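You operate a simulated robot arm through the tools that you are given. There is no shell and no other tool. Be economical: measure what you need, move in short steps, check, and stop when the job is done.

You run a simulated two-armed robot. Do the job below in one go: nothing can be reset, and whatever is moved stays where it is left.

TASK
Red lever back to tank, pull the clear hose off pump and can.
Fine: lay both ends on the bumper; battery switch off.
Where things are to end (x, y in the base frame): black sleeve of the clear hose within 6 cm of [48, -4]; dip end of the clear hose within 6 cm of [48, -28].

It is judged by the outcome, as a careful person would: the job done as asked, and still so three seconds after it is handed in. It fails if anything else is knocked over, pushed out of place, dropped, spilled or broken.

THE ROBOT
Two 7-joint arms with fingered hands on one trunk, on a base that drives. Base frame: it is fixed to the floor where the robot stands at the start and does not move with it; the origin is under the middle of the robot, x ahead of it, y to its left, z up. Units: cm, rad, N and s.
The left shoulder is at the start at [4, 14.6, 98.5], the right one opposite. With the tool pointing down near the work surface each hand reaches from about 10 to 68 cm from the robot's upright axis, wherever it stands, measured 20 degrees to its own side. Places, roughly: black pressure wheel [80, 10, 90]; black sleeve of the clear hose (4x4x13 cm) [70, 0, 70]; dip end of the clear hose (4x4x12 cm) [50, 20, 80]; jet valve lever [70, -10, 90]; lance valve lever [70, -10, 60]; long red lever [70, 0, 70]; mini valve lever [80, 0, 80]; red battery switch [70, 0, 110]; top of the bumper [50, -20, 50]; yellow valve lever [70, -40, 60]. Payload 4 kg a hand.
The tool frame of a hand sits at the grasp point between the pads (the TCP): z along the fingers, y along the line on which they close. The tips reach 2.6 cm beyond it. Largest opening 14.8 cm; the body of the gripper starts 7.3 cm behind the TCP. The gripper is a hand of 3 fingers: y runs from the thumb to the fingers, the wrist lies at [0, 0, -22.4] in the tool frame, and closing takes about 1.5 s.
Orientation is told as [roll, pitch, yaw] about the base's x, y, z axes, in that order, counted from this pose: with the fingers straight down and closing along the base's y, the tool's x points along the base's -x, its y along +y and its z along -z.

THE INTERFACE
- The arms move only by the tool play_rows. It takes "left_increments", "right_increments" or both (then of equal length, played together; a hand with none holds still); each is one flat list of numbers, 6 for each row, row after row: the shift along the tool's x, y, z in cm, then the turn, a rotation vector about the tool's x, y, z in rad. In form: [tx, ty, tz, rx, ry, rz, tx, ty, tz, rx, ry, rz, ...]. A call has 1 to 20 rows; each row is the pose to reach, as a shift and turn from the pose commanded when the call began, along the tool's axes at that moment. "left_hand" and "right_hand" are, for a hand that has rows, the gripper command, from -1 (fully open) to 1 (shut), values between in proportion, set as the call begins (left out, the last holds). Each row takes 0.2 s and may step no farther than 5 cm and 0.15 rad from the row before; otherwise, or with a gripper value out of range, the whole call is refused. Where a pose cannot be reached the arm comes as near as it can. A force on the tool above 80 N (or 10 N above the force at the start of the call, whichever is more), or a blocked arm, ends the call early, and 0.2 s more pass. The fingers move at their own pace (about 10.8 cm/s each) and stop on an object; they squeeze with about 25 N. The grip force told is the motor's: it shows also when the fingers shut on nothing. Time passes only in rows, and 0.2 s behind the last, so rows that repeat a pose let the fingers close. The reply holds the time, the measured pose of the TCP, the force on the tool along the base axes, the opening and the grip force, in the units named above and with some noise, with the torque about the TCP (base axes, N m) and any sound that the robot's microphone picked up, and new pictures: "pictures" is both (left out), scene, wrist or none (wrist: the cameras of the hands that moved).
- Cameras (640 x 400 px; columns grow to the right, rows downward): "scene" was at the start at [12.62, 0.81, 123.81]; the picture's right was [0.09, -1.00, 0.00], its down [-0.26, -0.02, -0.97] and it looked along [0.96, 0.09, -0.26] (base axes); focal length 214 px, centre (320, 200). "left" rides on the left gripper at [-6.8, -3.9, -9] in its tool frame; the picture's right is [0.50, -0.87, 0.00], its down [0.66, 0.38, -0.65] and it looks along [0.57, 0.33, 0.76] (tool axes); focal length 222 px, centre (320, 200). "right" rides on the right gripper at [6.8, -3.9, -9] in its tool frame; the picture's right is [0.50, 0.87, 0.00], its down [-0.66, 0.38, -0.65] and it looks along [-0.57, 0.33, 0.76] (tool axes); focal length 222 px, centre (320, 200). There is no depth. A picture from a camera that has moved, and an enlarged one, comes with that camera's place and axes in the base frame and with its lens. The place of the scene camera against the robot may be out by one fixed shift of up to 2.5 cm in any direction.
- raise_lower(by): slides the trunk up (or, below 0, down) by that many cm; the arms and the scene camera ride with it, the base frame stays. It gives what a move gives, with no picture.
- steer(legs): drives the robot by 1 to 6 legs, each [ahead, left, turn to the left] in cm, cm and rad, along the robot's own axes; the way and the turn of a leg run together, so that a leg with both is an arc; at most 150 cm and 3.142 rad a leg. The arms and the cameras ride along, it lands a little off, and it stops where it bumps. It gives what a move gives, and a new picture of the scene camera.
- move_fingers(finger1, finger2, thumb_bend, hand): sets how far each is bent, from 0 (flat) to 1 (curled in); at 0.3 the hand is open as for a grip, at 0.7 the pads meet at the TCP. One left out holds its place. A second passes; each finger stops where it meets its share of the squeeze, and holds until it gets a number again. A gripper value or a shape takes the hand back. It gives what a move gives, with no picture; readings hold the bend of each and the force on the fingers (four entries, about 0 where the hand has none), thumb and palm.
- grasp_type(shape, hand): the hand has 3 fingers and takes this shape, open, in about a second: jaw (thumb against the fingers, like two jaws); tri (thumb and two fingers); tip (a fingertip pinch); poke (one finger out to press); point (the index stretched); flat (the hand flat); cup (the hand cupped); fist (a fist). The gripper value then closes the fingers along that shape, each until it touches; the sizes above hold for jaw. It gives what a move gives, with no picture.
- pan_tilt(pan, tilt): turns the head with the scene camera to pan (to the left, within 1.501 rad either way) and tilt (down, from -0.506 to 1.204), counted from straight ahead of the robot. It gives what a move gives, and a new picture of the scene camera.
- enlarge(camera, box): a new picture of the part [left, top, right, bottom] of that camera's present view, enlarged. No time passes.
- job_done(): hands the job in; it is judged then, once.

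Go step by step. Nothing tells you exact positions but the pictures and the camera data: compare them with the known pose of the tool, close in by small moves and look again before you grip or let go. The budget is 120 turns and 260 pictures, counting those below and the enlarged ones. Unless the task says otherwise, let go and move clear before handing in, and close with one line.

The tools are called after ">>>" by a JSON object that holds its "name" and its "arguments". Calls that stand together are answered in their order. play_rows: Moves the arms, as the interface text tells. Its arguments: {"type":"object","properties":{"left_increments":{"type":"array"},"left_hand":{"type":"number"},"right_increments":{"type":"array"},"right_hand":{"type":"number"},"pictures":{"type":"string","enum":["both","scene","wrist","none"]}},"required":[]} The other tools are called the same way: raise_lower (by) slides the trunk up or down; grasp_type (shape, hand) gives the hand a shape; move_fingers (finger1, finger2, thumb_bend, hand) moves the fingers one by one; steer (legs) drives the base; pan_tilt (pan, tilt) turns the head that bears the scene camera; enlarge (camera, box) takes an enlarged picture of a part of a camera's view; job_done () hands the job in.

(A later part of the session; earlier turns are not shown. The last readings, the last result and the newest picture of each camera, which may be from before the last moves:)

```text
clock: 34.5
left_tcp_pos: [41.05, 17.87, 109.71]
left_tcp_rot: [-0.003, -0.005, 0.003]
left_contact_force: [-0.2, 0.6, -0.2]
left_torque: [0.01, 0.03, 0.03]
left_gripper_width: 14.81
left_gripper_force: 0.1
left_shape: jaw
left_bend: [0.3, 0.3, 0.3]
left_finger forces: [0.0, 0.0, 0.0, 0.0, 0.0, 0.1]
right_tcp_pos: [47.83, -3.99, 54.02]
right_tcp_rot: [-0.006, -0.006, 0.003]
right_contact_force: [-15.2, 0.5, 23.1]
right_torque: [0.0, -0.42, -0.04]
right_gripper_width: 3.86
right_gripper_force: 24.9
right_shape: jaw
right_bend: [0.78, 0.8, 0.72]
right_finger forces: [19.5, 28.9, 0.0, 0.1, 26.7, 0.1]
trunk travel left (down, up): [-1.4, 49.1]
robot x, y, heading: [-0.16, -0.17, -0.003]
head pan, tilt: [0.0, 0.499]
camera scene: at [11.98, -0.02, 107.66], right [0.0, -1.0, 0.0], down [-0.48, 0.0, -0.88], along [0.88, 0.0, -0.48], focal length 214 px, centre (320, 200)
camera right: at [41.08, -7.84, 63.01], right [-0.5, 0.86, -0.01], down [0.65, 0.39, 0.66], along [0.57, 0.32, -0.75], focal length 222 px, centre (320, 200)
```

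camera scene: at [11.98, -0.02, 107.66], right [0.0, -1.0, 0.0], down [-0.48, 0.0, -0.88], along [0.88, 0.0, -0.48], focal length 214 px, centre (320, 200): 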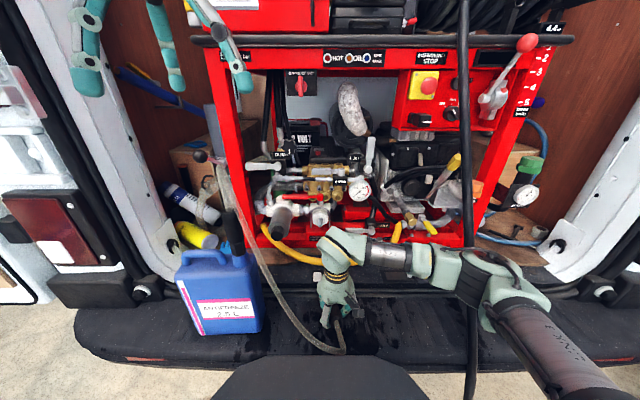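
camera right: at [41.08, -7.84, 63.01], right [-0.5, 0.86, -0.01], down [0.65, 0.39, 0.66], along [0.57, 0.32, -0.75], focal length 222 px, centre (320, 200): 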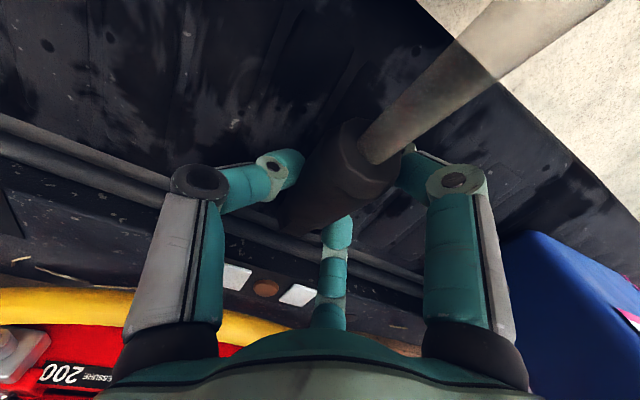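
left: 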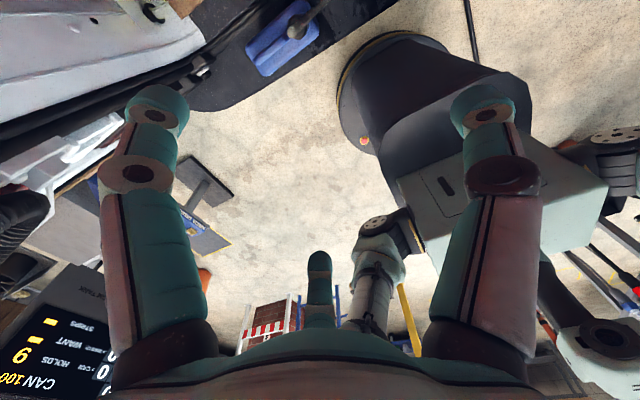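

Contact felt at z≈54, with some push along -x from the sill. Easing back a little and checking the force.

>>> {"name": "play_rows", "arguments": {"right_increments": [0, 0, -0.8, 0, 0, 0, 1.5, 0, -0.8, 0, 0, 0, 2, 0, -0.3, 0, 0, 0, 2, 0, 0, 0, 0, 0], "pictures": "wrist"}}

>>> {"name": "enlarge", "arguments": {"camera": "right", "box": [240, 100, 440, 240]}}

>>> {"name": "enlarge", "arguments": {"camera": "scene", "box": [280, 260, 380, 370]}}

```text
clock: 35.5
left_tcp_pos: [41.32, 17.84, 109.74]
left_tcp_rot: [0.001, -0.003, 0.001]
left_contact_force: [-0.1, -0.4, -0.4]
left_torque: [0.01, 0.0, -0.03]
left_gripper_width: 14.77
left_gripper_force: 0.0
left_shape: jaw
left_bend: [0.3, 0.3, 0.3]
left_finger forces: [0.1, 0.0, 0.0, 0.1, 0.0, 0.0]
right_tcp_pos: [46.06, -3.96, 53.96]
right_tcp_rot: [-0.007, -0.007, 0.005]
right_contact_force: [2.2, 0.5, 9.8]
right_torque: [0.02, -0.71, 0.03]
right_gripper_width: 3.76
right_gripper_force: 25.0
right_shape: jaw
right_bend: [0.78, 0.8, 0.72]
right_finger forces: [19.2, 22.7, 0.0, 0.0, 25.0, 0.0]
trunk travel left (down, up): [-1.4, 49.1]
robot x, y, heading: [-0.12, -0.3, 0.003]
head pan, tilt: [0.0, 0.499]
camera right: at [39.28, -7.87, 62.93], right [-0.5, 0.86, -0.01], down [0.65, 0.39, 0.66], along [0.57, 0.32, -0.75], focal length 222 px, centre (320, 200)
```

right: 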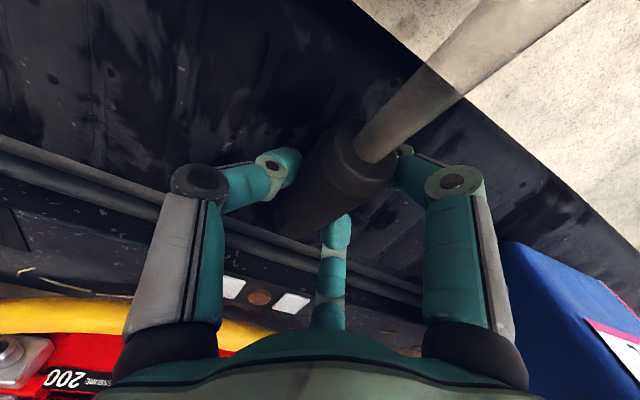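

```text
2.86 times, centred on (340, 170) of right
camera zoom: at [39.28, -7.87, 62.93], right [-0.5, 0.86, -0.01], down [0.65, 0.39, 0.66], along [0.57, 0.32, -0.75], focal length 635 px, centre (263, 286)
```

zoom: 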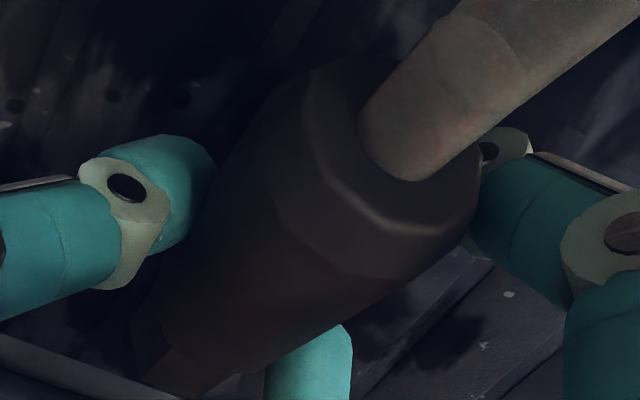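

```text
3.64 times, centred on (330, 315) of scene
camera zoom: at [12.24, -0.02, 107.63], right [0.0, -1.0, 0.0], down [-0.48, 0.0, -0.88], along [0.88, 0.0, -0.48], focal length 780 px, centre (284, -218)
```

zoom: 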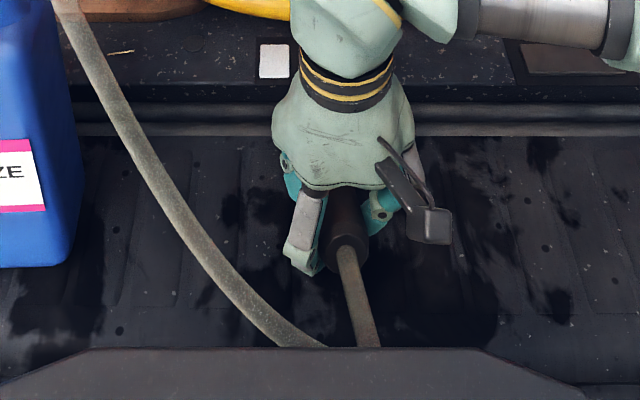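

The sleeve's centre is near (48,-4) and touching down. I'll open the fingers softly and see whether it stays.

>>> {"name": "move_fingers", "arguments": {"hand": "right", "finger1": 0.55, "finger2": 0.55, "thumb_bend": 0.5}}

>>> {"name": "enlarge", "arguments": {"camera": "right", "box": [160, 60, 480, 260]}}

>>> {"name": "enlarge", "arguments": {"camera": "scene", "box": [180, 200, 400, 370]}}

```text
clock: 36.5
left_tcp_pos: [41.35, 17.93, 109.46]
left_tcp_rot: [0.0, -0.001, 0.003]
left_contact_force: [0.4, 0.8, -0.3]
left_torque: [-0.03, 0.02, 0.0]
left_gripper_width: 14.8
left_gripper_force: 0.1
left_shape: jaw
left_bend: [0.3, 0.3, 0.3]
left_finger forces: [0.0, 0.1, 0.0, 0.0, 0.0, 0.0]
right_tcp_pos: [46.05, -4.04, 53.91]
right_tcp_rot: [-0.008, -0.004, 0.006]
right_contact_force: [0.0, -0.5, 0.7]
right_torque: [0.0, 0.03, 0.01]
right_gripper_width: 5.41
right_gripper_force: 0.2
right_shape: fingers
right_bend: [0.55, 0.55, 0.5]
right_finger forces: [0.1, 0.1, 0.1, 0.1, 0.1, 0.1]
trunk travel left (down, up): [-1.4, 49.1]
robot x, y, heading: [-0.43, 0.16, 0.005]
head pan, tilt: [0.0, 0.499]
```

```text
2.00 times, centred on (320, 160) of right
camera zoom: at [39.29, -7.89, 62.86], right [-0.5, 0.86, -0.01], down [0.65, 0.39, 0.65], along [0.57, 0.32, -0.76], focal length 444 px, centre (320, 280)
```

zoom: 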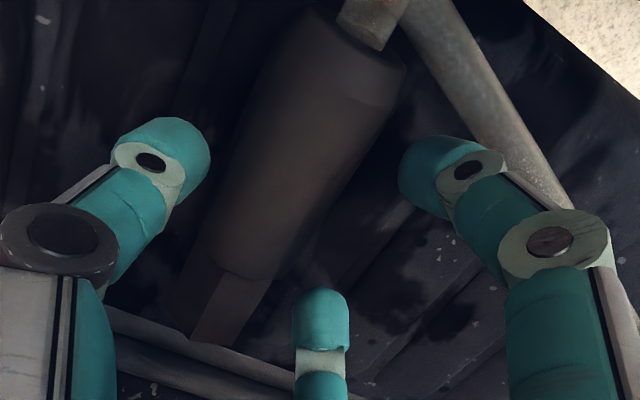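

```text
2.35 times, centred on (290, 285) of scene
camera zoom: at [12.31, -0.03, 107.62], right [0.0, -1.0, 0.0], down [-0.48, 0.0, -0.88], along [0.88, 0.0, -0.48], focal length 505 px, centre (391, 0)
```

zoom: 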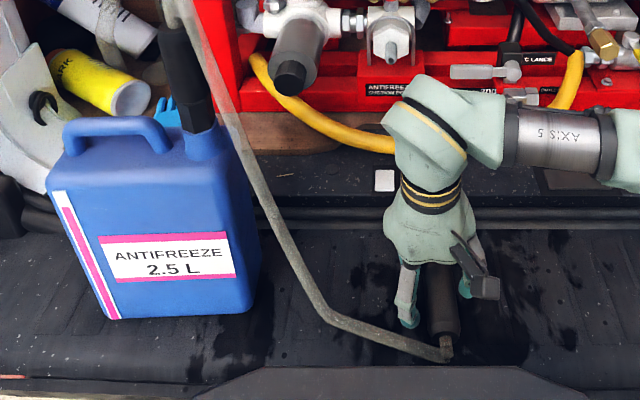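

The sleeve rests on the bumper around (45.5,-5). Lifting the right hand straight up and away.

>>> {"name": "play_rows", "arguments": {"right_increments": [0, 0, -2, 0, 0, 0, 0, 0, -5, 0, 0, 0, 0, 0, -9, 0, 0, 0, 0, 0, -13, 0, 0, 0, 0, 0, -17, 0, 0, 0, 0, 0, -21, 0, 0, 0]}}

>>> {"name": "enlarge", "arguments": {"camera": "right", "box": [200, 0, 520, 200]}}

>>> {"name": "enlarge", "arguments": {"camera": "scene", "box": [180, 180, 400, 380]}}

```text
clock: 37.9
left_tcp_pos: [41.35, 17.91, 109.57]
left_tcp_rot: [-0.003, 0.001, 0.001]
left_contact_force: [-0.8, -0.1, -0.1]
left_torque: [0.01, -0.01, 0.02]
left_gripper_width: 14.78
left_gripper_force: 0.0
left_shape: jaw
left_bend: [0.3, 0.3, 0.3]
left_finger forces: [0.0, 0.0, 0.0, 0.0, 0.0, 0.1]
right_tcp_pos: [45.86, -3.91, 74.68]
right_tcp_rot: [-0.01, -0.004, 0.006]
right_contact_force: [0.3, 0.2, 0.6]
right_torque: [0.03, 0.01, 0.0]
right_gripper_width: 5.39
right_gripper_force: 0.1
right_shape: fingers
right_bend: [0.55, 0.55, 0.5]
right_finger forces: [0.1, 0.1, 0.0, 0.0, 0.1, 0.0]
trunk travel left (down, up): [-1.4, 49.1]
robot x, y, heading: [-0.03, -0.01, 0.001]
head pan, tilt: [0.0, 0.499]
camera scene: at [12.26, -0.01, 107.62], right [0.0, -1.0, 0.0], down [-0.48, 0.0, -0.88], along [0.88, 0.0, -0.48], focal length 214 px, centre (320, 200)
camera right: at [39.06, -7.78, 83.77], right [-0.5, 0.86, -0.01], down [0.65, 0.39, 0.65], along [0.57, 0.32, -0.76], focal length 222 px, centre (320, 200)
```

scene: 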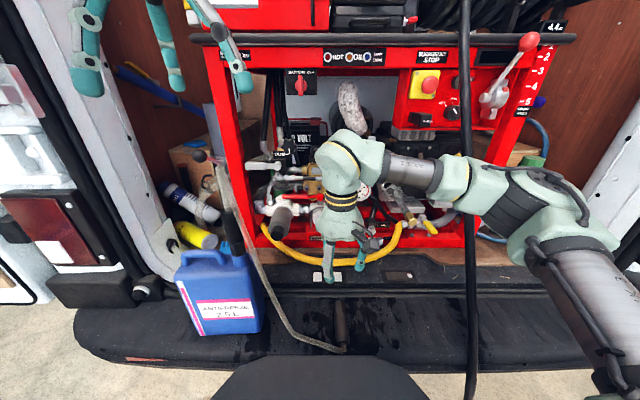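
right: 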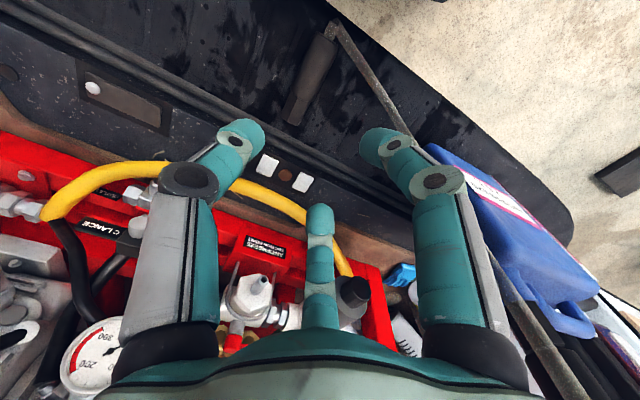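

```text
2.00 times, centred on (360, 100) of right
camera zoom: at [39.06, -7.78, 83.77], right [-0.5, 0.86, -0.01], down [0.65, 0.39, 0.65], along [0.57, 0.32, -0.76], focal length 444 px, centre (240, 400)
```

zoom: 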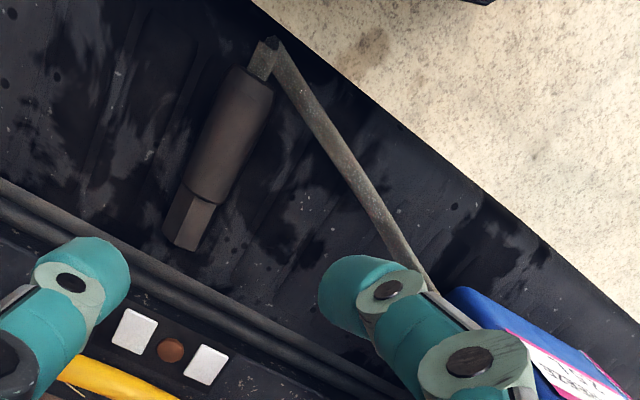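

```text
2.00 times, centred on (290, 280) of scene
camera zoom: at [12.26, -0.01, 107.62], right [0.0, -1.0, 0.0], down [-0.48, 0.0, -0.88], along [0.88, 0.0, -0.48], focal length 429 px, centre (380, 40)
```

zoom: 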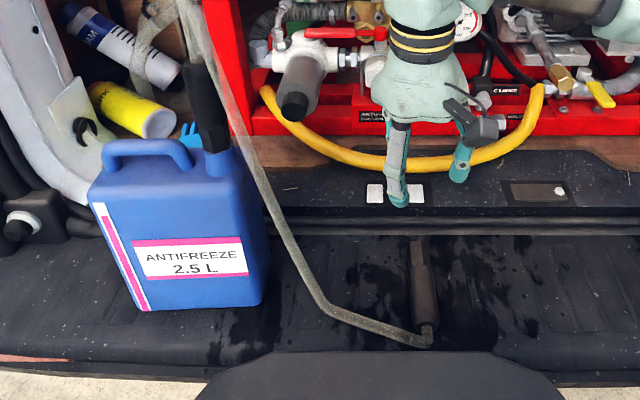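

Sleeve is in place at roughly (46,-4). Next the dip end: I'll look closely at it and the hose around it.

>>> {"name": "enlarge", "arguments": {"camera": "scene", "box": [170, 140, 290, 260]}}

>>> {"name": "raise_lower", "arguments": {"by": 14}}

>>> {"name": "play_rows", "arguments": {"right_increments": [0, 0, 0, 0, -0.12, -0.08, 2, 2, -1, 0, -0.24, -0.16, 4, 4, -2, 0, -0.36, -0.24, 6, 6, -3, 0, -0.48, -0.32, 8, 8, -4, 0, -0.58, -0.4]}}

```text
3.33 times, centred on (230, 200) of scene
camera zoom: at [12.26, -0.01, 107.62], right [0.0, -1.0, 0.0], down [-0.48, 0.0, -0.88], along [0.88, 0.0, -0.48], focal length 715 px, centre (620, 200)
```

zoom: 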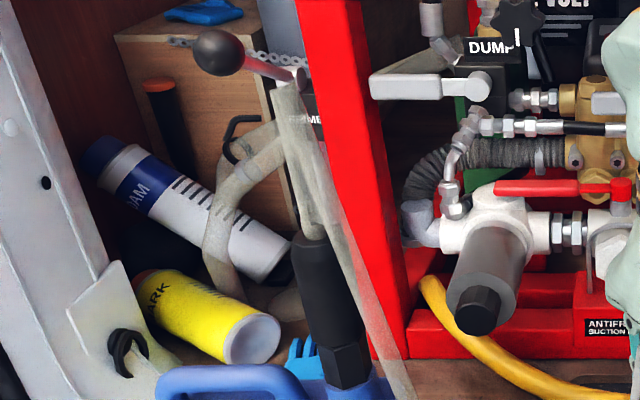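

```text
clock: 39.5
left_tcp_pos: [41.48, 17.88, 123.67]
left_tcp_rot: [0.002, 0.001, 0.001]
left_contact_force: [-0.8, -0.3, -0.2]
left_torque: [0.0, -0.03, 0.01]
left_gripper_width: 14.8
left_gripper_force: 0.0
left_shape: jaw
left_bend: [0.3, 0.3, 0.3]
left_finger forces: [0.0, 0.1, 0.0, 0.1, 0.0, 0.1]
right_tcp_pos: [45.83, -3.83, 88.76]
right_tcp_rot: [-0.01, -0.003, 0.004]
right_contact_force: [-0.7, -0.3, 0.2]
right_torque: [0.01, -0.03, 0.0]
right_gripper_width: 5.37
right_gripper_force: 0.0
right_shape: fingers
right_bend: [0.55, 0.55, 0.5]
right_finger forces: [0.1, 0.1, 0.0, 0.0, 0.0, 0.1]
trunk travel left (down, up): [-15.4, 35.1]
robot x, y, heading: [-0.04, 0.17, 0.002]
head pan, tilt: [0.0, 0.499]
```

```text
clock: 40.7
left_tcp_pos: [41.4, 17.92, 123.66]
left_tcp_rot: [-0.001, -0.004, 0.001]
left_contact_force: [0.1, 0.8, -0.7]
left_torque: [0.0, 0.01, 0.02]
left_gripper_width: 14.78
left_gripper_force: 0.0
left_shape: jaw
left_bend: [0.3, 0.3, 0.3]
left_finger forces: [0.0, 0.0, 0.1, 0.1, 0.0, 0.0]
right_tcp_pos: [37.9, 4.14, 92.55]
right_tcp_rot: [-0.144, -0.566, 0.46]
right_contact_force: [-0.1, 0.5, -0.1]
right_torque: [-0.01, -0.01, -0.04]
right_gripper_width: 5.43
right_gripper_force: 0.1
right_shape: fingers
right_bend: [0.55, 0.55, 0.5]
right_finger forces: [0.0, 0.0, 0.0, 0.0, 0.1, 0.0]
trunk travel left (down, up): [-15.4, 35.1]
robot x, y, heading: [-0.3, 0.34, -0.002]
head pan, tilt: [0.0, 0.499]
camera scene: at [12.25, 0.07, 121.65], right [0.0, -1.0, 0.0], down [-0.48, 0.0, -0.88], along [0.88, 0.0, -0.48], focal length 214 px, centre (320, 200)
camera right: at [29.41, -2.94, 96.97], right [-0.7, 0.61, -0.37], down [0.0, 0.52, 0.85], along [0.71, 0.59, -0.37], focal length 222 px, centre (320, 200)
```

scene: 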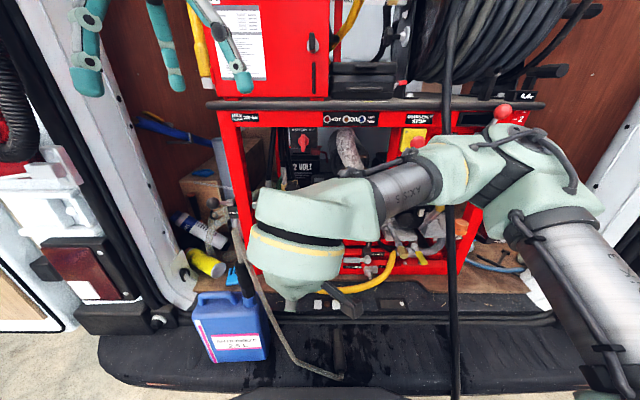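
right: 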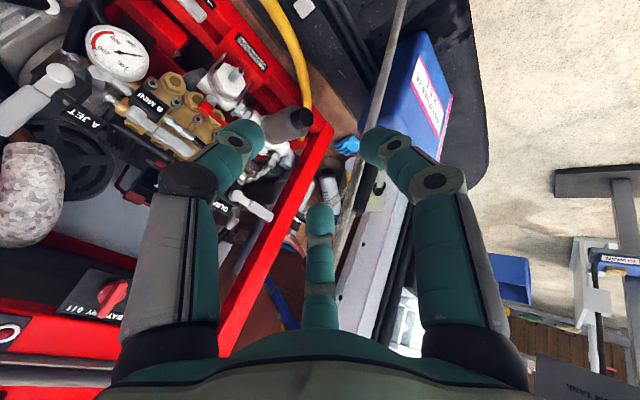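

>>> {"name": "enlarge", "arguments": {"camera": "right", "box": [310, 0, 470, 230]}}

>>> {"name": "enlarge", "arguments": {"camera": "scene", "box": [180, 190, 290, 300]}}

```text
1.74 times, centred on (390, 115) of right
camera zoom: at [29.41, -2.94, 96.97], right [-0.7, 0.61, -0.37], down [0.0, 0.52, 0.85], along [0.71, 0.59, -0.37], focal length 386 px, centre (198, 348)
```

zoom: 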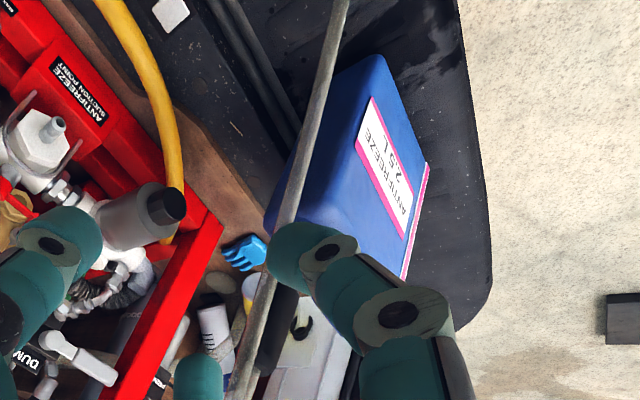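

```text
3.64 times, centred on (235, 245) of scene
camera zoom: at [12.25, 0.07, 121.65], right [0.0, -1.0, 0.0], down [-0.48, 0.0, -0.88], along [0.88, 0.0, -0.48], focal length 780 px, centre (629, 36)
```

zoom: 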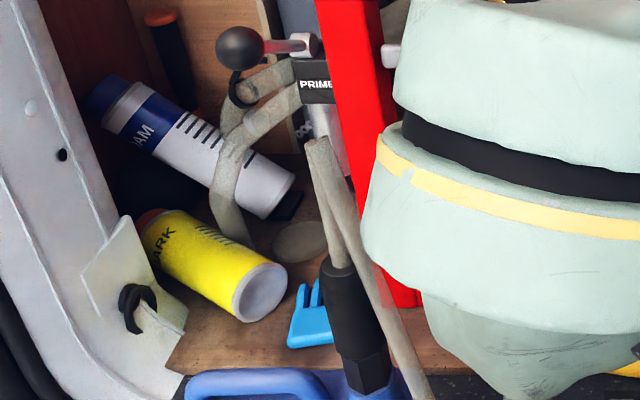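

The dip end stands in the neck from (48,17.8,74) to (49.4,18.9,84.6), and the hose drops about 3 cm to its right. I'll take it with the right hand pointing left (closing along x), so hose and dip both fit between the fingers; first re-orient the hand.

>>> {"name": "play_rows", "arguments": {"right_increments": [0, 0, 0, 0, 0.12, 0.08, 0, 0, 0, 0, 0.24, 0.16, 0, 0, 0, 0, 0.36, 0.24, 0, 0, 0, 0, 0.48, 0.32, 0, 0, 0, 0, 0.58, 0.4], "pictures": "none"}}

>>> {"name": "play_rows", "arguments": {"right_increments": [-0.4, -1.5, 0, 0, 0, 0.14, -0.8, -3, 0, 0, 0, 0.285, -1.2, -4.5, 0, 0, 0, 0.43, -1.6, -6, 0, 0, 0, 0.57, -2, -7.5, 0, 0, 0, 0.71, -2.4, -9, 0, 0, 0, 0.85, -2.8, -10.5, 0, 0, 0, 1.0, -3.2, -12, 0, 0, 0, 1.14, -3.6, -13.5, 0, 0, 0, 1.28, -4, -15, 0, 0, 0, 1.42, -4, -16, 0, 0, 0, 1.57]}}

>>> {"name": "move_fingers", "arguments": {"hand": "right", "finger1": 0.42, "finger2": 0.42, "thumb_bend": 0.42}}

```text
clock: 41.9
left_tcp_pos: [41.43, 17.85, 123.68]
left_tcp_rot: [0.0, -0.001, 0.001]
left_contact_force: [-0.7, -0.3, 0.3]
left_torque: [-0.02, 0.01, 0.01]
left_gripper_width: 14.8
left_gripper_force: 0.0
left_shape: jaw
left_bend: [0.3, 0.3, 0.3]
left_finger forces: [0.0, 0.0, 0.1, 0.0, 0.0, 0.1]
right_tcp_pos: [37.94, 4.0, 92.57]
right_tcp_rot: [-0.009, -0.004, 0.004]
right_contact_force: [1.2, -0.3, -0.7]
right_torque: [-0.01, 0.01, 0.0]
right_gripper_width: 5.4
right_gripper_force: 0.0
right_shape: fingers
right_bend: [0.55, 0.55, 0.5]
right_finger forces: [0.0, 0.0, 0.0, 0.0, 0.0, 0.1]
trunk travel left (down, up): [-15.4, 35.1]
robot x, y, heading: [-0.17, -0.16, -0.001]
head pan, tilt: [0.0, 0.499]
```

```text
clock: 44.3
left_tcp_pos: [41.44, 17.81, 123.67]
left_tcp_rot: [-0.001, -0.002, 0.003]
left_contact_force: [0.2, 0.2, 0.5]
left_torque: [0.0, 0.02, -0.02]
left_gripper_width: 14.78
left_gripper_force: 0.1
left_shape: jaw
left_bend: [0.3, 0.3, 0.3]
left_finger forces: [0.0, 0.1, 0.1, 0.0, 0.0, 0.0]
right_tcp_pos: [49.36, -15.41, 93.57]
right_tcp_rot: [0.004, -0.006, -1.564]
right_contact_force: [-0.2, 0.1, 1.1]
right_torque: [0.0, 0.04, -0.02]
right_gripper_width: 5.41
right_gripper_force: 0.0
right_shape: fingers
right_bend: [0.55, 0.55, 0.5]
right_finger forces: [0.0, 0.0, 0.0, 0.0, 0.1, 0.1]
right hand out of reach, approached as far as the arm can: row 9, 10, 11
trunk travel left (down, up): [-15.4, 35.1]
robot x, y, heading: [-0.21, 0.05, -0.004]
head pan, tilt: [0.0, 0.499]
camera scene: at [12.34, -0.08, 121.64], right [0.0, -1.0, 0.0], down [-0.48, 0.0, -0.88], along [0.88, 0.0, -0.48], focal length 214 px, centre (320, 200)
camera right: at [45.43, -8.57, 102.62], right [0.86, 0.51, 0.0], down [0.38, -0.65, 0.66], along [0.33, -0.57, -0.75], focal length 222 px, centre (320, 200)
```

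scene: 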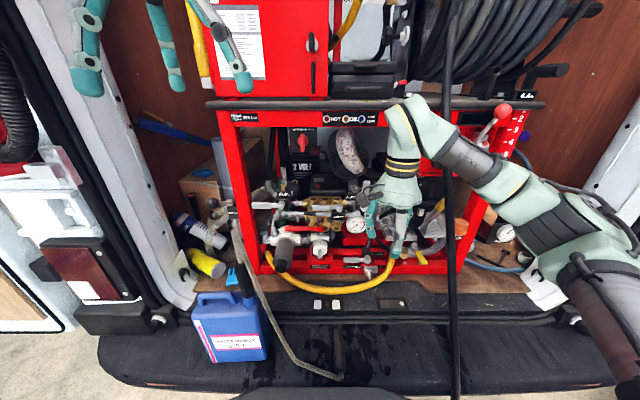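
right: 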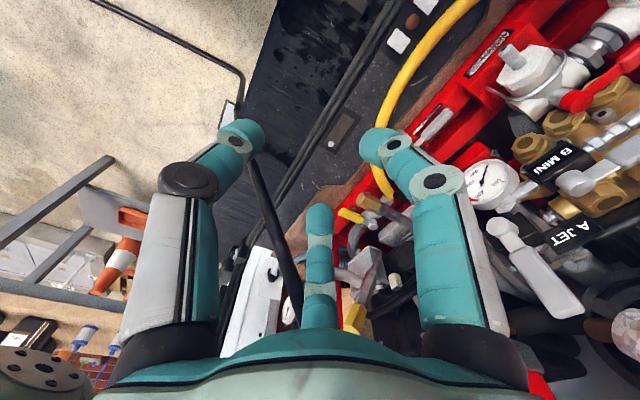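

```text
clock: 45.3
left_tcp_pos: [41.43, 17.85, 123.64]
left_tcp_rot: [0.001, 0.001, 0.002]
left_contact_force: [-0.4, 0.2, 0.2]
left_torque: [0.02, -0.04, -0.01]
left_gripper_width: 14.8
left_gripper_force: 0.0
left_shape: jaw
left_bend: [0.3, 0.3, 0.3]
left_finger forces: [0.0, 0.1, 0.0, 0.1, 0.0, 0.1]
right_tcp_pos: [49.36, -15.3, 93.59]
right_tcp_rot: [0.004, -0.008, -1.561]
right_contact_force: [0.4, 0.7, 0.6]
right_torque: [0.0, 0.01, 0.02]
right_gripper_width: 8.79
right_gripper_force: 0.1
right_shape: fingers
right_bend: [0.42, 0.42, 0.42]
right_finger forces: [0.0, 0.1, 0.1, 0.0, 0.1, 0.0]
trunk travel left (down, up): [-15.4, 35.1]
robot x, y, heading: [0.38, -0.03, -0.001]
head pan, tilt: [0.0, 0.499]
```

Yaw works. Now swing the fingers to point left, ending short of the hose at (47,3,86).

>>> {"name": "play_rows", "arguments": {"right_increments": [1.8, -0.24, 0.8, 0, 0.135, 0, 3.6, -0.5, 1.6, 0, 0.27, 0, 5.4, -0.7, 2.4, 0, 0.405, 0, 7.2, -1, 3.2, 0, 0.54, 0, 9, -1.2, 4, 0, 0.675, 0, 10.8, -1.5, 4.8, 0, 0.81, 0, 12.6, -1.7, 5.6, 0, 0.945, 0, 14.4, -2, 6.4, 0, 1.08, 0, 16.2, -2.2, 7.2, 0, 1.215, 0, 18, -2.4, 8, 0, 1.35, 0]}}

```text
clock: 47.5
left_tcp_pos: [41.35, 17.82, 123.66]
left_tcp_rot: [-0.003, 0.0, 0.002]
left_contact_force: [0.4, 0.6, 0.4]
left_torque: [-0.01, 0.0, -0.01]
left_gripper_width: 14.76
left_gripper_force: 0.0
left_shape: jaw
left_bend: [0.3, 0.3, 0.3]
left_finger forces: [0.1, 0.0, 0.1, 0.1, 0.0, 0.0]
right_tcp_pos: [46.92, 2.54, 85.55]
right_tcp_rot: [0.021, 1.344, -1.545]
right_contact_force: [0.5, -0.1, -0.3]
right_torque: [-0.01, -0.01, -0.01]
right_gripper_width: 8.83
right_gripper_force: 0.1
right_shape: fingers
right_bend: [0.42, 0.42, 0.42]
right_finger forces: [0.1, 0.0, 0.1, 0.0, 0.0, 0.0]
right hand out of reach, approached as far as the arm can: row 1, 2, 3, 4, 5, 6, 7, 8, 9
trunk travel left (down, up): [-15.4, 35.1]
robot x, y, heading: [-0.1, 0.31, 0.002]
head pan, tilt: [0.0, 0.499]
camera scene: at [12.28, 0.04, 121.65], right [0.0, -1.0, 0.0], down [-0.48, 0.0, -0.88], along [0.88, 0.0, -0.48], focal length 214 px, centre (320, 200)
camera right: at [42.94, -4.73, 94.12], right [0.86, 0.12, 0.49], down [0.38, -0.78, -0.49], along [0.33, 0.61, -0.72], focal length 222 px, centre (320, 200)
```

scene: 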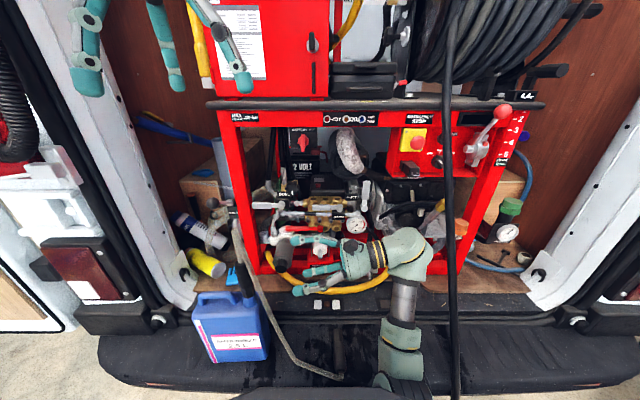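
right: 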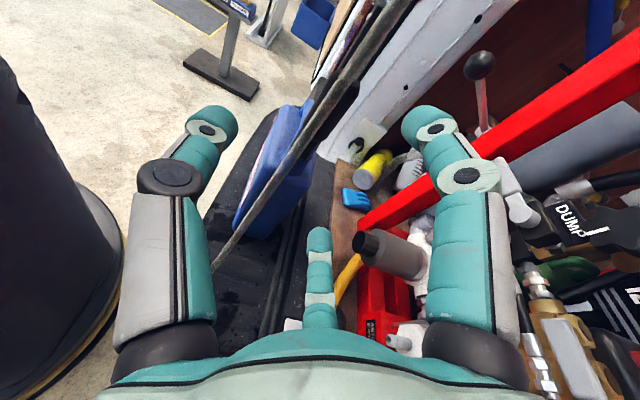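

Pose is good: fingers point left and slightly down. Checking hose and dip between the fingers before going in.

>>> {"name": "play_rows", "arguments": {"right_increments": [-0.6, 0.9, 3, 0, 0, 0, -1.2, 1.8, 5.9, 0, 0, 0]}}

>>> {"name": "enlarge", "arguments": {"camera": "right", "box": [180, 0, 460, 200]}}

>>> {"name": "enlarge", "arguments": {"camera": "scene", "box": [190, 180, 370, 300]}}

```text
clock: 48.1
left_tcp_pos: [41.55, 17.9, 123.55]
left_tcp_rot: [0.0, 0.001, 0.003]
left_contact_force: [-1.1, -0.3, 0.3]
left_torque: [-0.01, -0.03, 0.02]
left_gripper_width: 14.77
left_gripper_force: 0.2
left_shape: jaw
left_bend: [0.3, 0.3, 0.3]
left_finger forces: [0.0, 0.0, 0.1, 0.0, 0.1, 0.1]
right_tcp_pos: [49.12, 7.58, 83.58]
right_tcp_rot: [0.092, 1.331, -1.484]
right_contact_force: [0.0, 0.4, 0.3]
right_torque: [-0.04, 0.02, 0.0]
right_gripper_width: 8.8
right_gripper_force: 0.0
right_shape: fingers
right_bend: [0.42, 0.42, 0.42]
right_finger forces: [0.0, 0.0, 0.0, 0.1, 0.1, 0.1]
trunk travel left (down, up): [-15.4, 35.1]
robot x, y, heading: [-0.2, -0.09, 0.005]
head pan, tilt: [0.0, 0.499]
camera scene: at [12.33, -0.01, 121.67], right [0.0, -1.0, 0.0], down [-0.48, 0.0, -0.88], along [0.88, 0.0, -0.48], focal length 214 px, centre (320, 200)
camera right: at [44.94, 0.45, 92.19], right [0.86, 0.12, 0.5], down [0.39, -0.79, -0.47], along [0.34, 0.6, -0.72], focal length 222 px, centre (320, 200)
```

scene: 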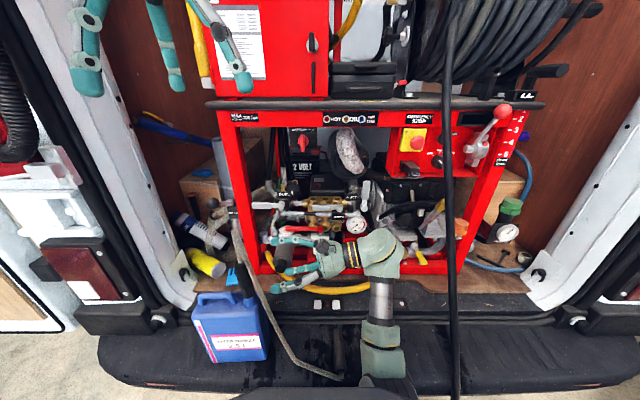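
right: 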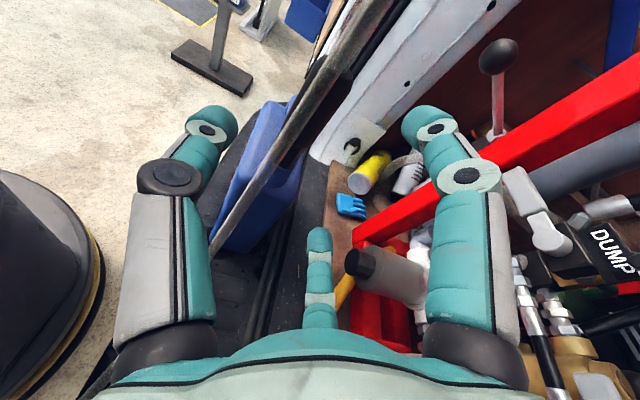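

```text
2.00 times, centred on (320, 100) of right
camera zoom: at [44.94, 0.45, 92.19], right [0.86, 0.12, 0.5], down [0.39, -0.79, -0.47], along [0.34, 0.6, -0.72], focal length 444 px, centre (320, 400)
```

zoom: 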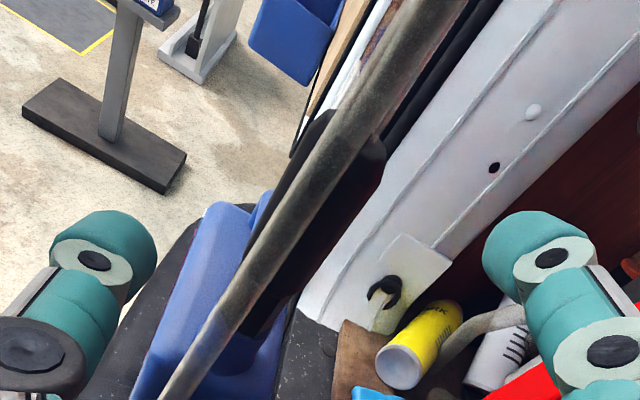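

```text
3.33 times, centred on (280, 240) of scene
camera zoom: at [12.33, -0.01, 121.67], right [0.0, -1.0, 0.0], down [-0.48, 0.0, -0.88], along [0.88, 0.0, -0.48], focal length 715 px, centre (453, 67)
```

zoom: 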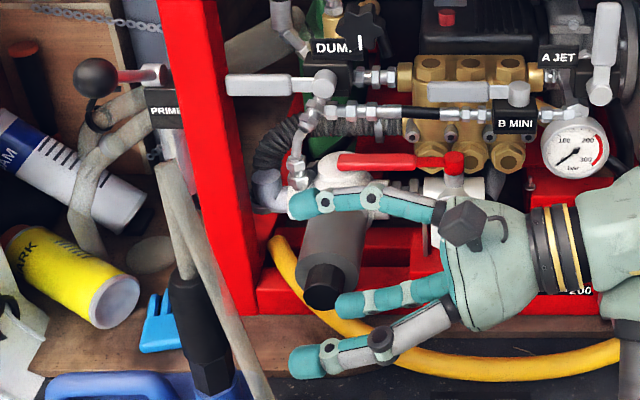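

Dip and hose both lie between the digits. Moving in along the fingers.

>>> {"name": "play_rows", "arguments": {"right_increments": [-0.3, -0.2, 3.8, 0, 0, 0, -0.6, -0.4, 7.5, 0, 0, 0, -0.9, -0.5, 11.0, 0, 0, 0]}}

>>> {"name": "enlarge", "arguments": {"camera": "right", "box": [160, 40, 480, 240]}}

>>> {"name": "enlarge", "arguments": {"camera": "scene", "box": [190, 180, 330, 300]}}

```text
clock: 49.1
left_tcp_pos: [41.45, 17.69, 123.61]
left_tcp_rot: [0.0, 0.0, 0.0]
left_contact_force: [-0.4, -0.2, -0.7]
left_torque: [0.02, 0.01, -0.03]
left_gripper_width: 14.82
left_gripper_force: 0.0
left_shape: jaw
left_bend: [0.3, 0.3, 0.3]
left_finger forces: [0.1, 0.0, 0.0, 0.0, 0.1, 0.1]
right_tcp_pos: [52.84, 11.93, 79.82]
right_tcp_rot: [0.301, 1.24, -1.344]
right_contact_force: [-0.6, 0.2, 1.3]
right_torque: [-0.01, 0.0, -0.01]
right_gripper_width: 8.81
right_gripper_force: 0.1
right_shape: fingers
right_bend: [0.42, 0.42, 0.42]
right_finger forces: [0.0, 0.1, 0.0, 0.0, 0.0, 0.0]
right hand out of reach, approached as far as the arm can: row 2, 3
trunk travel left (down, up): [-15.4, 35.1]
robot x, y, heading: [-0.02, -0.17, -0.001]
head pan, tilt: [0.0, 0.499]
stopped in row 3 (right hand): the arm was blocked; the commanded pose is now the measured one
camera scene: at [12.32, -0.05, 121.62], right [0.0, -1.0, 0.0], down [-0.48, 0.0, -0.88], along [0.88, 0.0, -0.48], focal length 214 px, centre (320, 200)
camera right: at [47.64, 5.77, 88.57], right [0.82, 0.11, 0.56], down [0.37, -0.85, -0.38], along [0.43, 0.52, -0.74], focal length 222 px, centre (320, 200)
```

scene: 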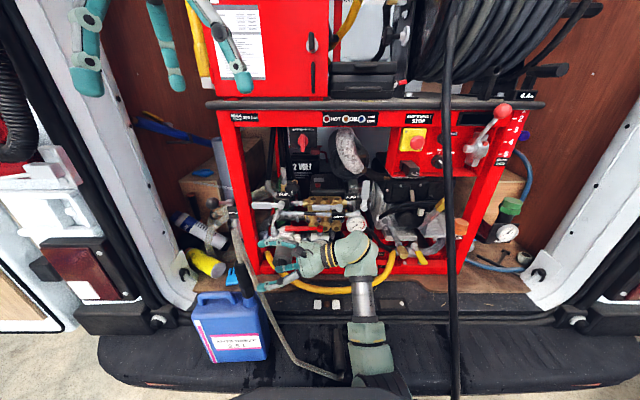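
right: 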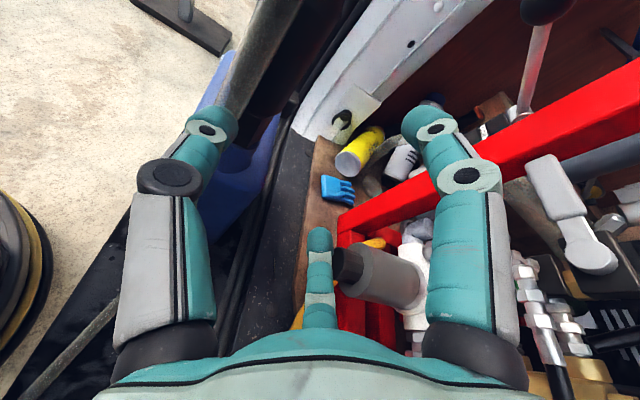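

```text
2.00 times, centred on (320, 140) of right
camera zoom: at [47.64, 5.77, 88.57], right [0.82, 0.11, 0.56], down [0.37, -0.85, -0.38], along [0.43, 0.52, -0.74], focal length 444 px, centre (320, 320)
```

zoom: 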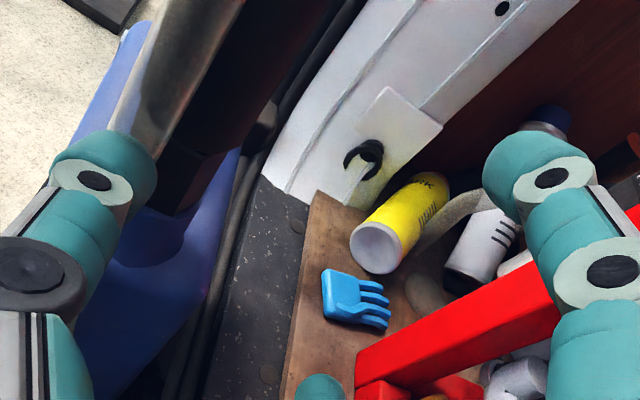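

```text
3.33 times, centred on (260, 240) of scene
camera zoom: at [12.32, -0.05, 121.62], right [0.0, -1.0, 0.0], down [-0.48, 0.0, -0.88], along [0.88, 0.0, -0.48], focal length 715 px, centre (520, 67)
```

zoom: 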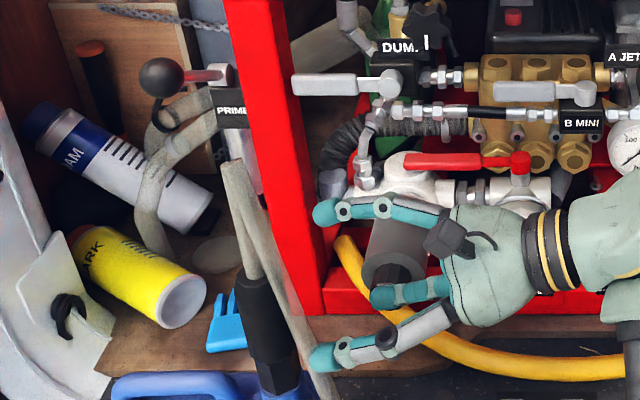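

The arm ran out of reach pointing straight left. I'll back out and use a more forward-left pointing direction (about 30° forward of left).

>>> {"name": "play_rows", "arguments": {"right_increments": [0.5, 0, -3.5, 0, 0, 0, 1, 0, -7, 0, 0, 0, 1.5, -3, -10, 0, 0, 0, 2, -7, -11, -0.13, 0, 0, 2.5, -11, -11, -0.26, 0, 0, 2.5, -12, -11, -0.39, 0, 0, 2.5, -12, -11, -0.52, 0, 0]}}

>>> {"name": "enlarge", "arguments": {"camera": "scene", "box": [190, 160, 370, 360]}}

```text
clock: 50.3
left_tcp_pos: [41.37, 17.8, 123.59]
left_tcp_rot: [-0.002, 0.0, 0.001]
left_contact_force: [-0.3, -0.3, -0.9]
left_torque: [0.03, 0.05, 0.02]
left_gripper_width: 14.8
left_gripper_force: 0.0
left_shape: jaw
left_bend: [0.3, 0.3, 0.3]
left_finger forces: [0.0, 0.0, 0.0, 0.0, 0.1, 0.0]
right_tcp_pos: [47.46, -1.56, 89.44]
right_tcp_rot: [1.117, 1.113, -0.773]
right_contact_force: [-0.2, 0.1, 0.0]
right_torque: [-0.02, 0.03, 0.0]
right_gripper_width: 8.85
right_gripper_force: 0.0
right_shape: fingers
right_bend: [0.42, 0.42, 0.42]
right_finger forces: [0.0, 0.0, 0.1, 0.0, 0.0, 0.0]
right hand out of reach, approached as far as the arm can: row 4, 5
trunk travel left (down, up): [-15.4, 35.1]
robot x, y, heading: [0.06, -0.25, -0.004]
head pan, tilt: [0.0, 0.499]
stopped in row 5 (right hand): the arm was blocked; the commanded pose is now the measured one
camera scene: at [12.29, -0.02, 121.58], right [0.0, -1.0, 0.0], down [-0.48, 0.0, -0.88], along [0.88, 0.0, -0.48], focal length 214 px, centre (320, 200)
camera right: at [38.78, -6.82, 95.74], right [0.61, -0.06, 0.79], down [0.32, -0.9, -0.31], along [0.73, 0.44, -0.53], focal length 222 px, centre (320, 200)
```

scene: 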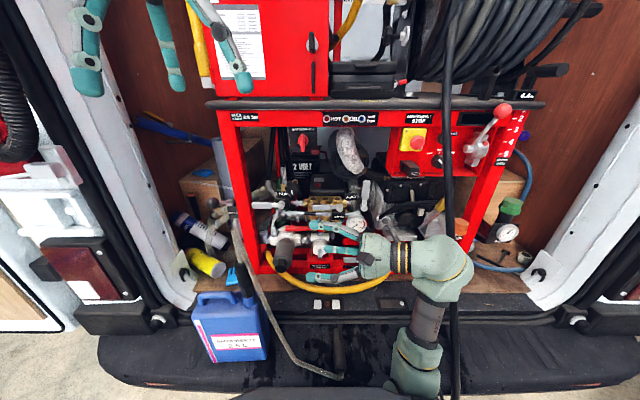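
right: 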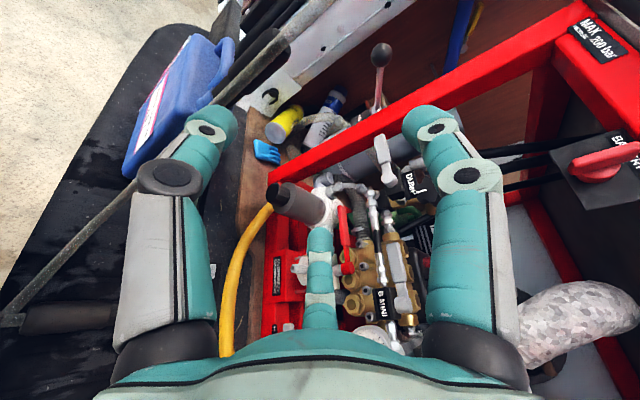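

```text
2.00 times, centred on (280, 260) of scene
camera zoom: at [12.29, -0.02, 121.58], right [0.0, -1.0, 0.0], down [-0.48, 0.0, -0.88], along [0.88, 0.0, -0.48], focal length 429 px, centre (400, 80)
```

zoom: 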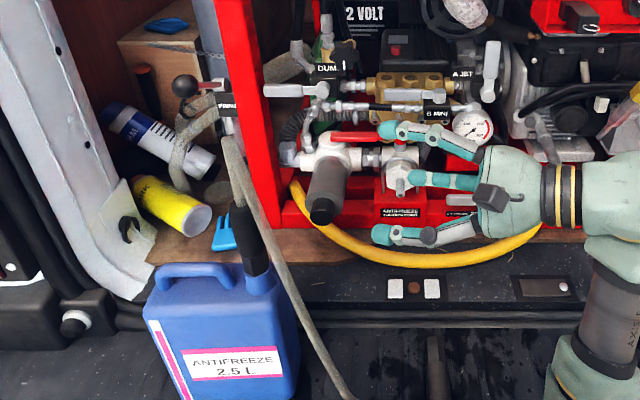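

That arm posture is cramped. I'll retrace to a tool-down pose and use the natural posture (yawed left, pitched forward) instead.

>>> {"name": "play_rows", "arguments": {"right_increments": [0, 0.7, -1.3, 0.05, -0.127, 0.005, 0, 1.3, -2.6, 0.103, -0.254, 0.01, 0, 2, -3.9, 0.155, -0.381, 0.015, -0.1, 2.7, -5.2, 0.207, -0.508, 0.02, -0.1, 3.3, -6.5, 0.258, -0.635, 0.025, -0.1, 4, -7.7, 0.31, -0.762, 0.03, -0.1, 4.7, -9, 0.362, -0.889, 0.034, -0.2, 5.4, -10.3, 0.414, -1.016, 0.039, -0.2, 6, -11.6, 0.465, -1.143, 0.044, -0.2, 6.7, -12.9, 0.517, -1.27, 0.049], "pictures": "scene"}}

```text
clock: 52.5
left_tcp_pos: [41.38, 17.82, 123.61]
left_tcp_rot: [-0.002, -0.001, 0.003]
left_contact_force: [-0.2, -0.2, 1.2]
left_torque: [-0.02, 0.01, -0.01]
left_gripper_width: 14.79
left_gripper_force: 0.0
left_shape: jaw
left_bend: [0.3, 0.3, 0.3]
left_finger forces: [0.0, 0.0, 0.0, 0.0, 0.1, 0.1]
right_tcp_pos: [49.36, -15.49, 94.57]
right_tcp_rot: [-0.001, 0.002, -1.568]
right_contact_force: [0.4, 0.0, -0.2]
right_torque: [-0.01, -0.01, -0.03]
right_gripper_width: 8.83
right_gripper_force: 0.0
right_shape: fingers
right_bend: [0.42, 0.42, 0.42]
right_finger forces: [0.0, 0.0, 0.0, 0.0, 0.0, 0.0]
right hand out of reach, approached as far as the arm can: row 1, 2, 3, 4, 5, 6, 7, 8, 9, 10
trunk travel left (down, up): [-15.4, 35.1]
robot x, y, heading: [-0.24, 0.08, 0.001]
head pan, tilt: [0.0, 0.499]
camera scene: at [12.24, 0.0, 121.65], right [0.0, -1.0, 0.0], down [-0.48, 0.0, -0.88], along [0.88, 0.0, -0.48], focal length 214 px, centre (320, 200)
```

scene: 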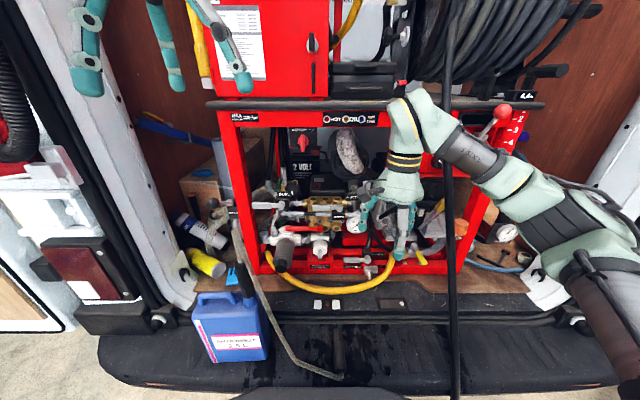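

>>> {"name": "play_rows", "arguments": {"right_increments": [0.5, -0.55, 0, 0, 0, -0.145, 1, -1.1, 0, 0, 0, -0.29, 1.5, -1.65, 0, 0, 0, -0.435, 2.2, -2.2, 0, 0, 0, -0.58, 2.8, -2.75, 0, 0, 0, -0.725, 3.3, -3.3, 0, 0, 0, -0.87, 3.9, -3.85, 0, 0, 0, -1.015, 4.5, -4.4, 0, 0, 0, -1.16, 5, -5, 0, 0, 0, -1.305, 5.6, -5.5, 0, 0, 0, -1.45, 6.2, -6, 0, 0, 0, -1.595, 6.7, -6.6, 0, 0, 0, -1.74, 7.3, -7.2, 0, 0, 0, -1.885, 7.8, -7.7, 0, 0, 0, -2.03, 8.4, -8.3, 0, 0, 0, -2.175, 9, -8.8, 0, 0, 0, -2.32, 9.5, -9.4, 0, 0, 0, -2.46], "pictures": "none"}}

>>> {"name": "play_rows", "arguments": {"right_increments": [0, 0, 0, 0, -0.14, 0, 0, 0, 0, 0, -0.28, 0, 0, 0, 0, 0, -0.42, 0, 0, 0, 0, 0, -0.56, 0, 0, 0, 0, 0, -0.7, 0, 0, 0, 0, 0, -0.84, 0, 0, 0, 0, 0, -0.9, 0]}}

```text
clock: 56.1
left_tcp_pos: [41.41, 17.91, 123.66]
left_tcp_rot: [0.0, 0.0, 0.001]
left_contact_force: [0.2, 0.4, -0.6]
left_torque: [0.0, 0.04, 0.05]
left_gripper_width: 14.82
left_gripper_force: 0.1
left_shape: jaw
left_bend: [0.3, 0.3, 0.3]
left_finger forces: [0.0, 0.0, 0.0, 0.0, 0.0, 0.1]
right_tcp_pos: [39.92, -5.78, 94.63]
right_tcp_rot: [0.001, -0.003, 0.888]
right_contact_force: [0.0, 0.1, -0.3]
right_torque: [0.02, 0.02, 0.02]
right_gripper_width: 8.84
right_gripper_force: 0.1
right_shape: fingers
right_bend: [0.42, 0.42, 0.42]
right_finger forces: [0.0, 0.0, 0.1, 0.1, 0.0, 0.0]
trunk travel left (down, up): [-15.4, 35.1]
robot x, y, heading: [-0.32, 0.16, 0.0]
head pan, tilt: [0.0, 0.499]
```

```text
clock: 57.7
left_tcp_pos: [41.45, 17.81, 123.6]
left_tcp_rot: [0.0, 0.0, 0.002]
left_contact_force: [-0.8, -0.6, 0.1]
left_torque: [0.01, -0.03, -0.02]
left_gripper_width: 14.8
left_gripper_force: 0.1
left_shape: jaw
left_bend: [0.3, 0.3, 0.3]
left_finger forces: [0.0, 0.0, 0.0, 0.1, 0.1, 0.0]
right_tcp_pos: [40.12, -5.69, 94.68]
right_tcp_rot: [0.001, -0.908, 0.883]
right_contact_force: [0.2, 0.4, 0.0]
right_torque: [0.0, 0.01, 0.01]
right_gripper_width: 8.84
right_gripper_force: 0.0
right_shape: fingers
right_bend: [0.42, 0.42, 0.42]
right_finger forces: [0.0, 0.0, 0.0, 0.0, 0.1, 0.0]
trunk travel left (down, up): [-15.4, 35.1]
robot x, y, heading: [0.11, -0.18, 0.001]
head pan, tilt: [0.0, 0.499]
camera scene: at [12.31, -0.04, 121.64], right [0.0, -1.0, 0.0], down [-0.48, 0.0, -0.88], along [0.88, 0.0, -0.48], focal length 214 px, centre (320, 200)
camera right: at [35.97, -17.0, 94.86], right [-0.87, 0.31, -0.39], down [-0.36, 0.15, 0.92], along [0.34, 0.94, -0.02], focal length 222 px, centre (320, 200)
```

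scene: 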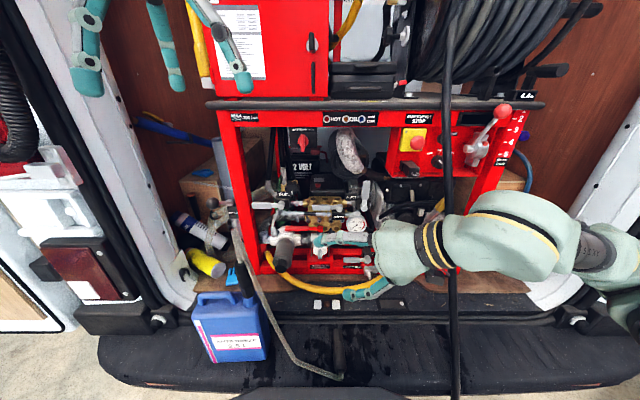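
right: 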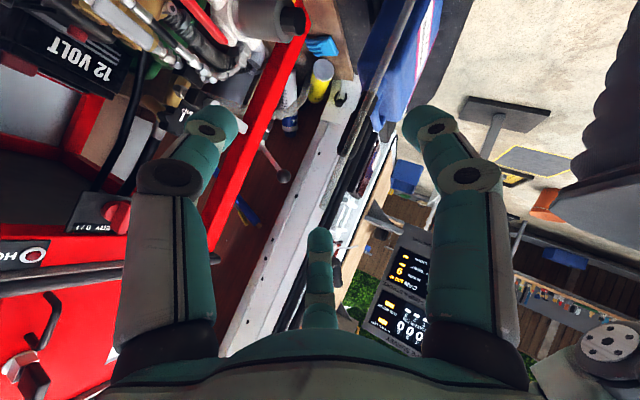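

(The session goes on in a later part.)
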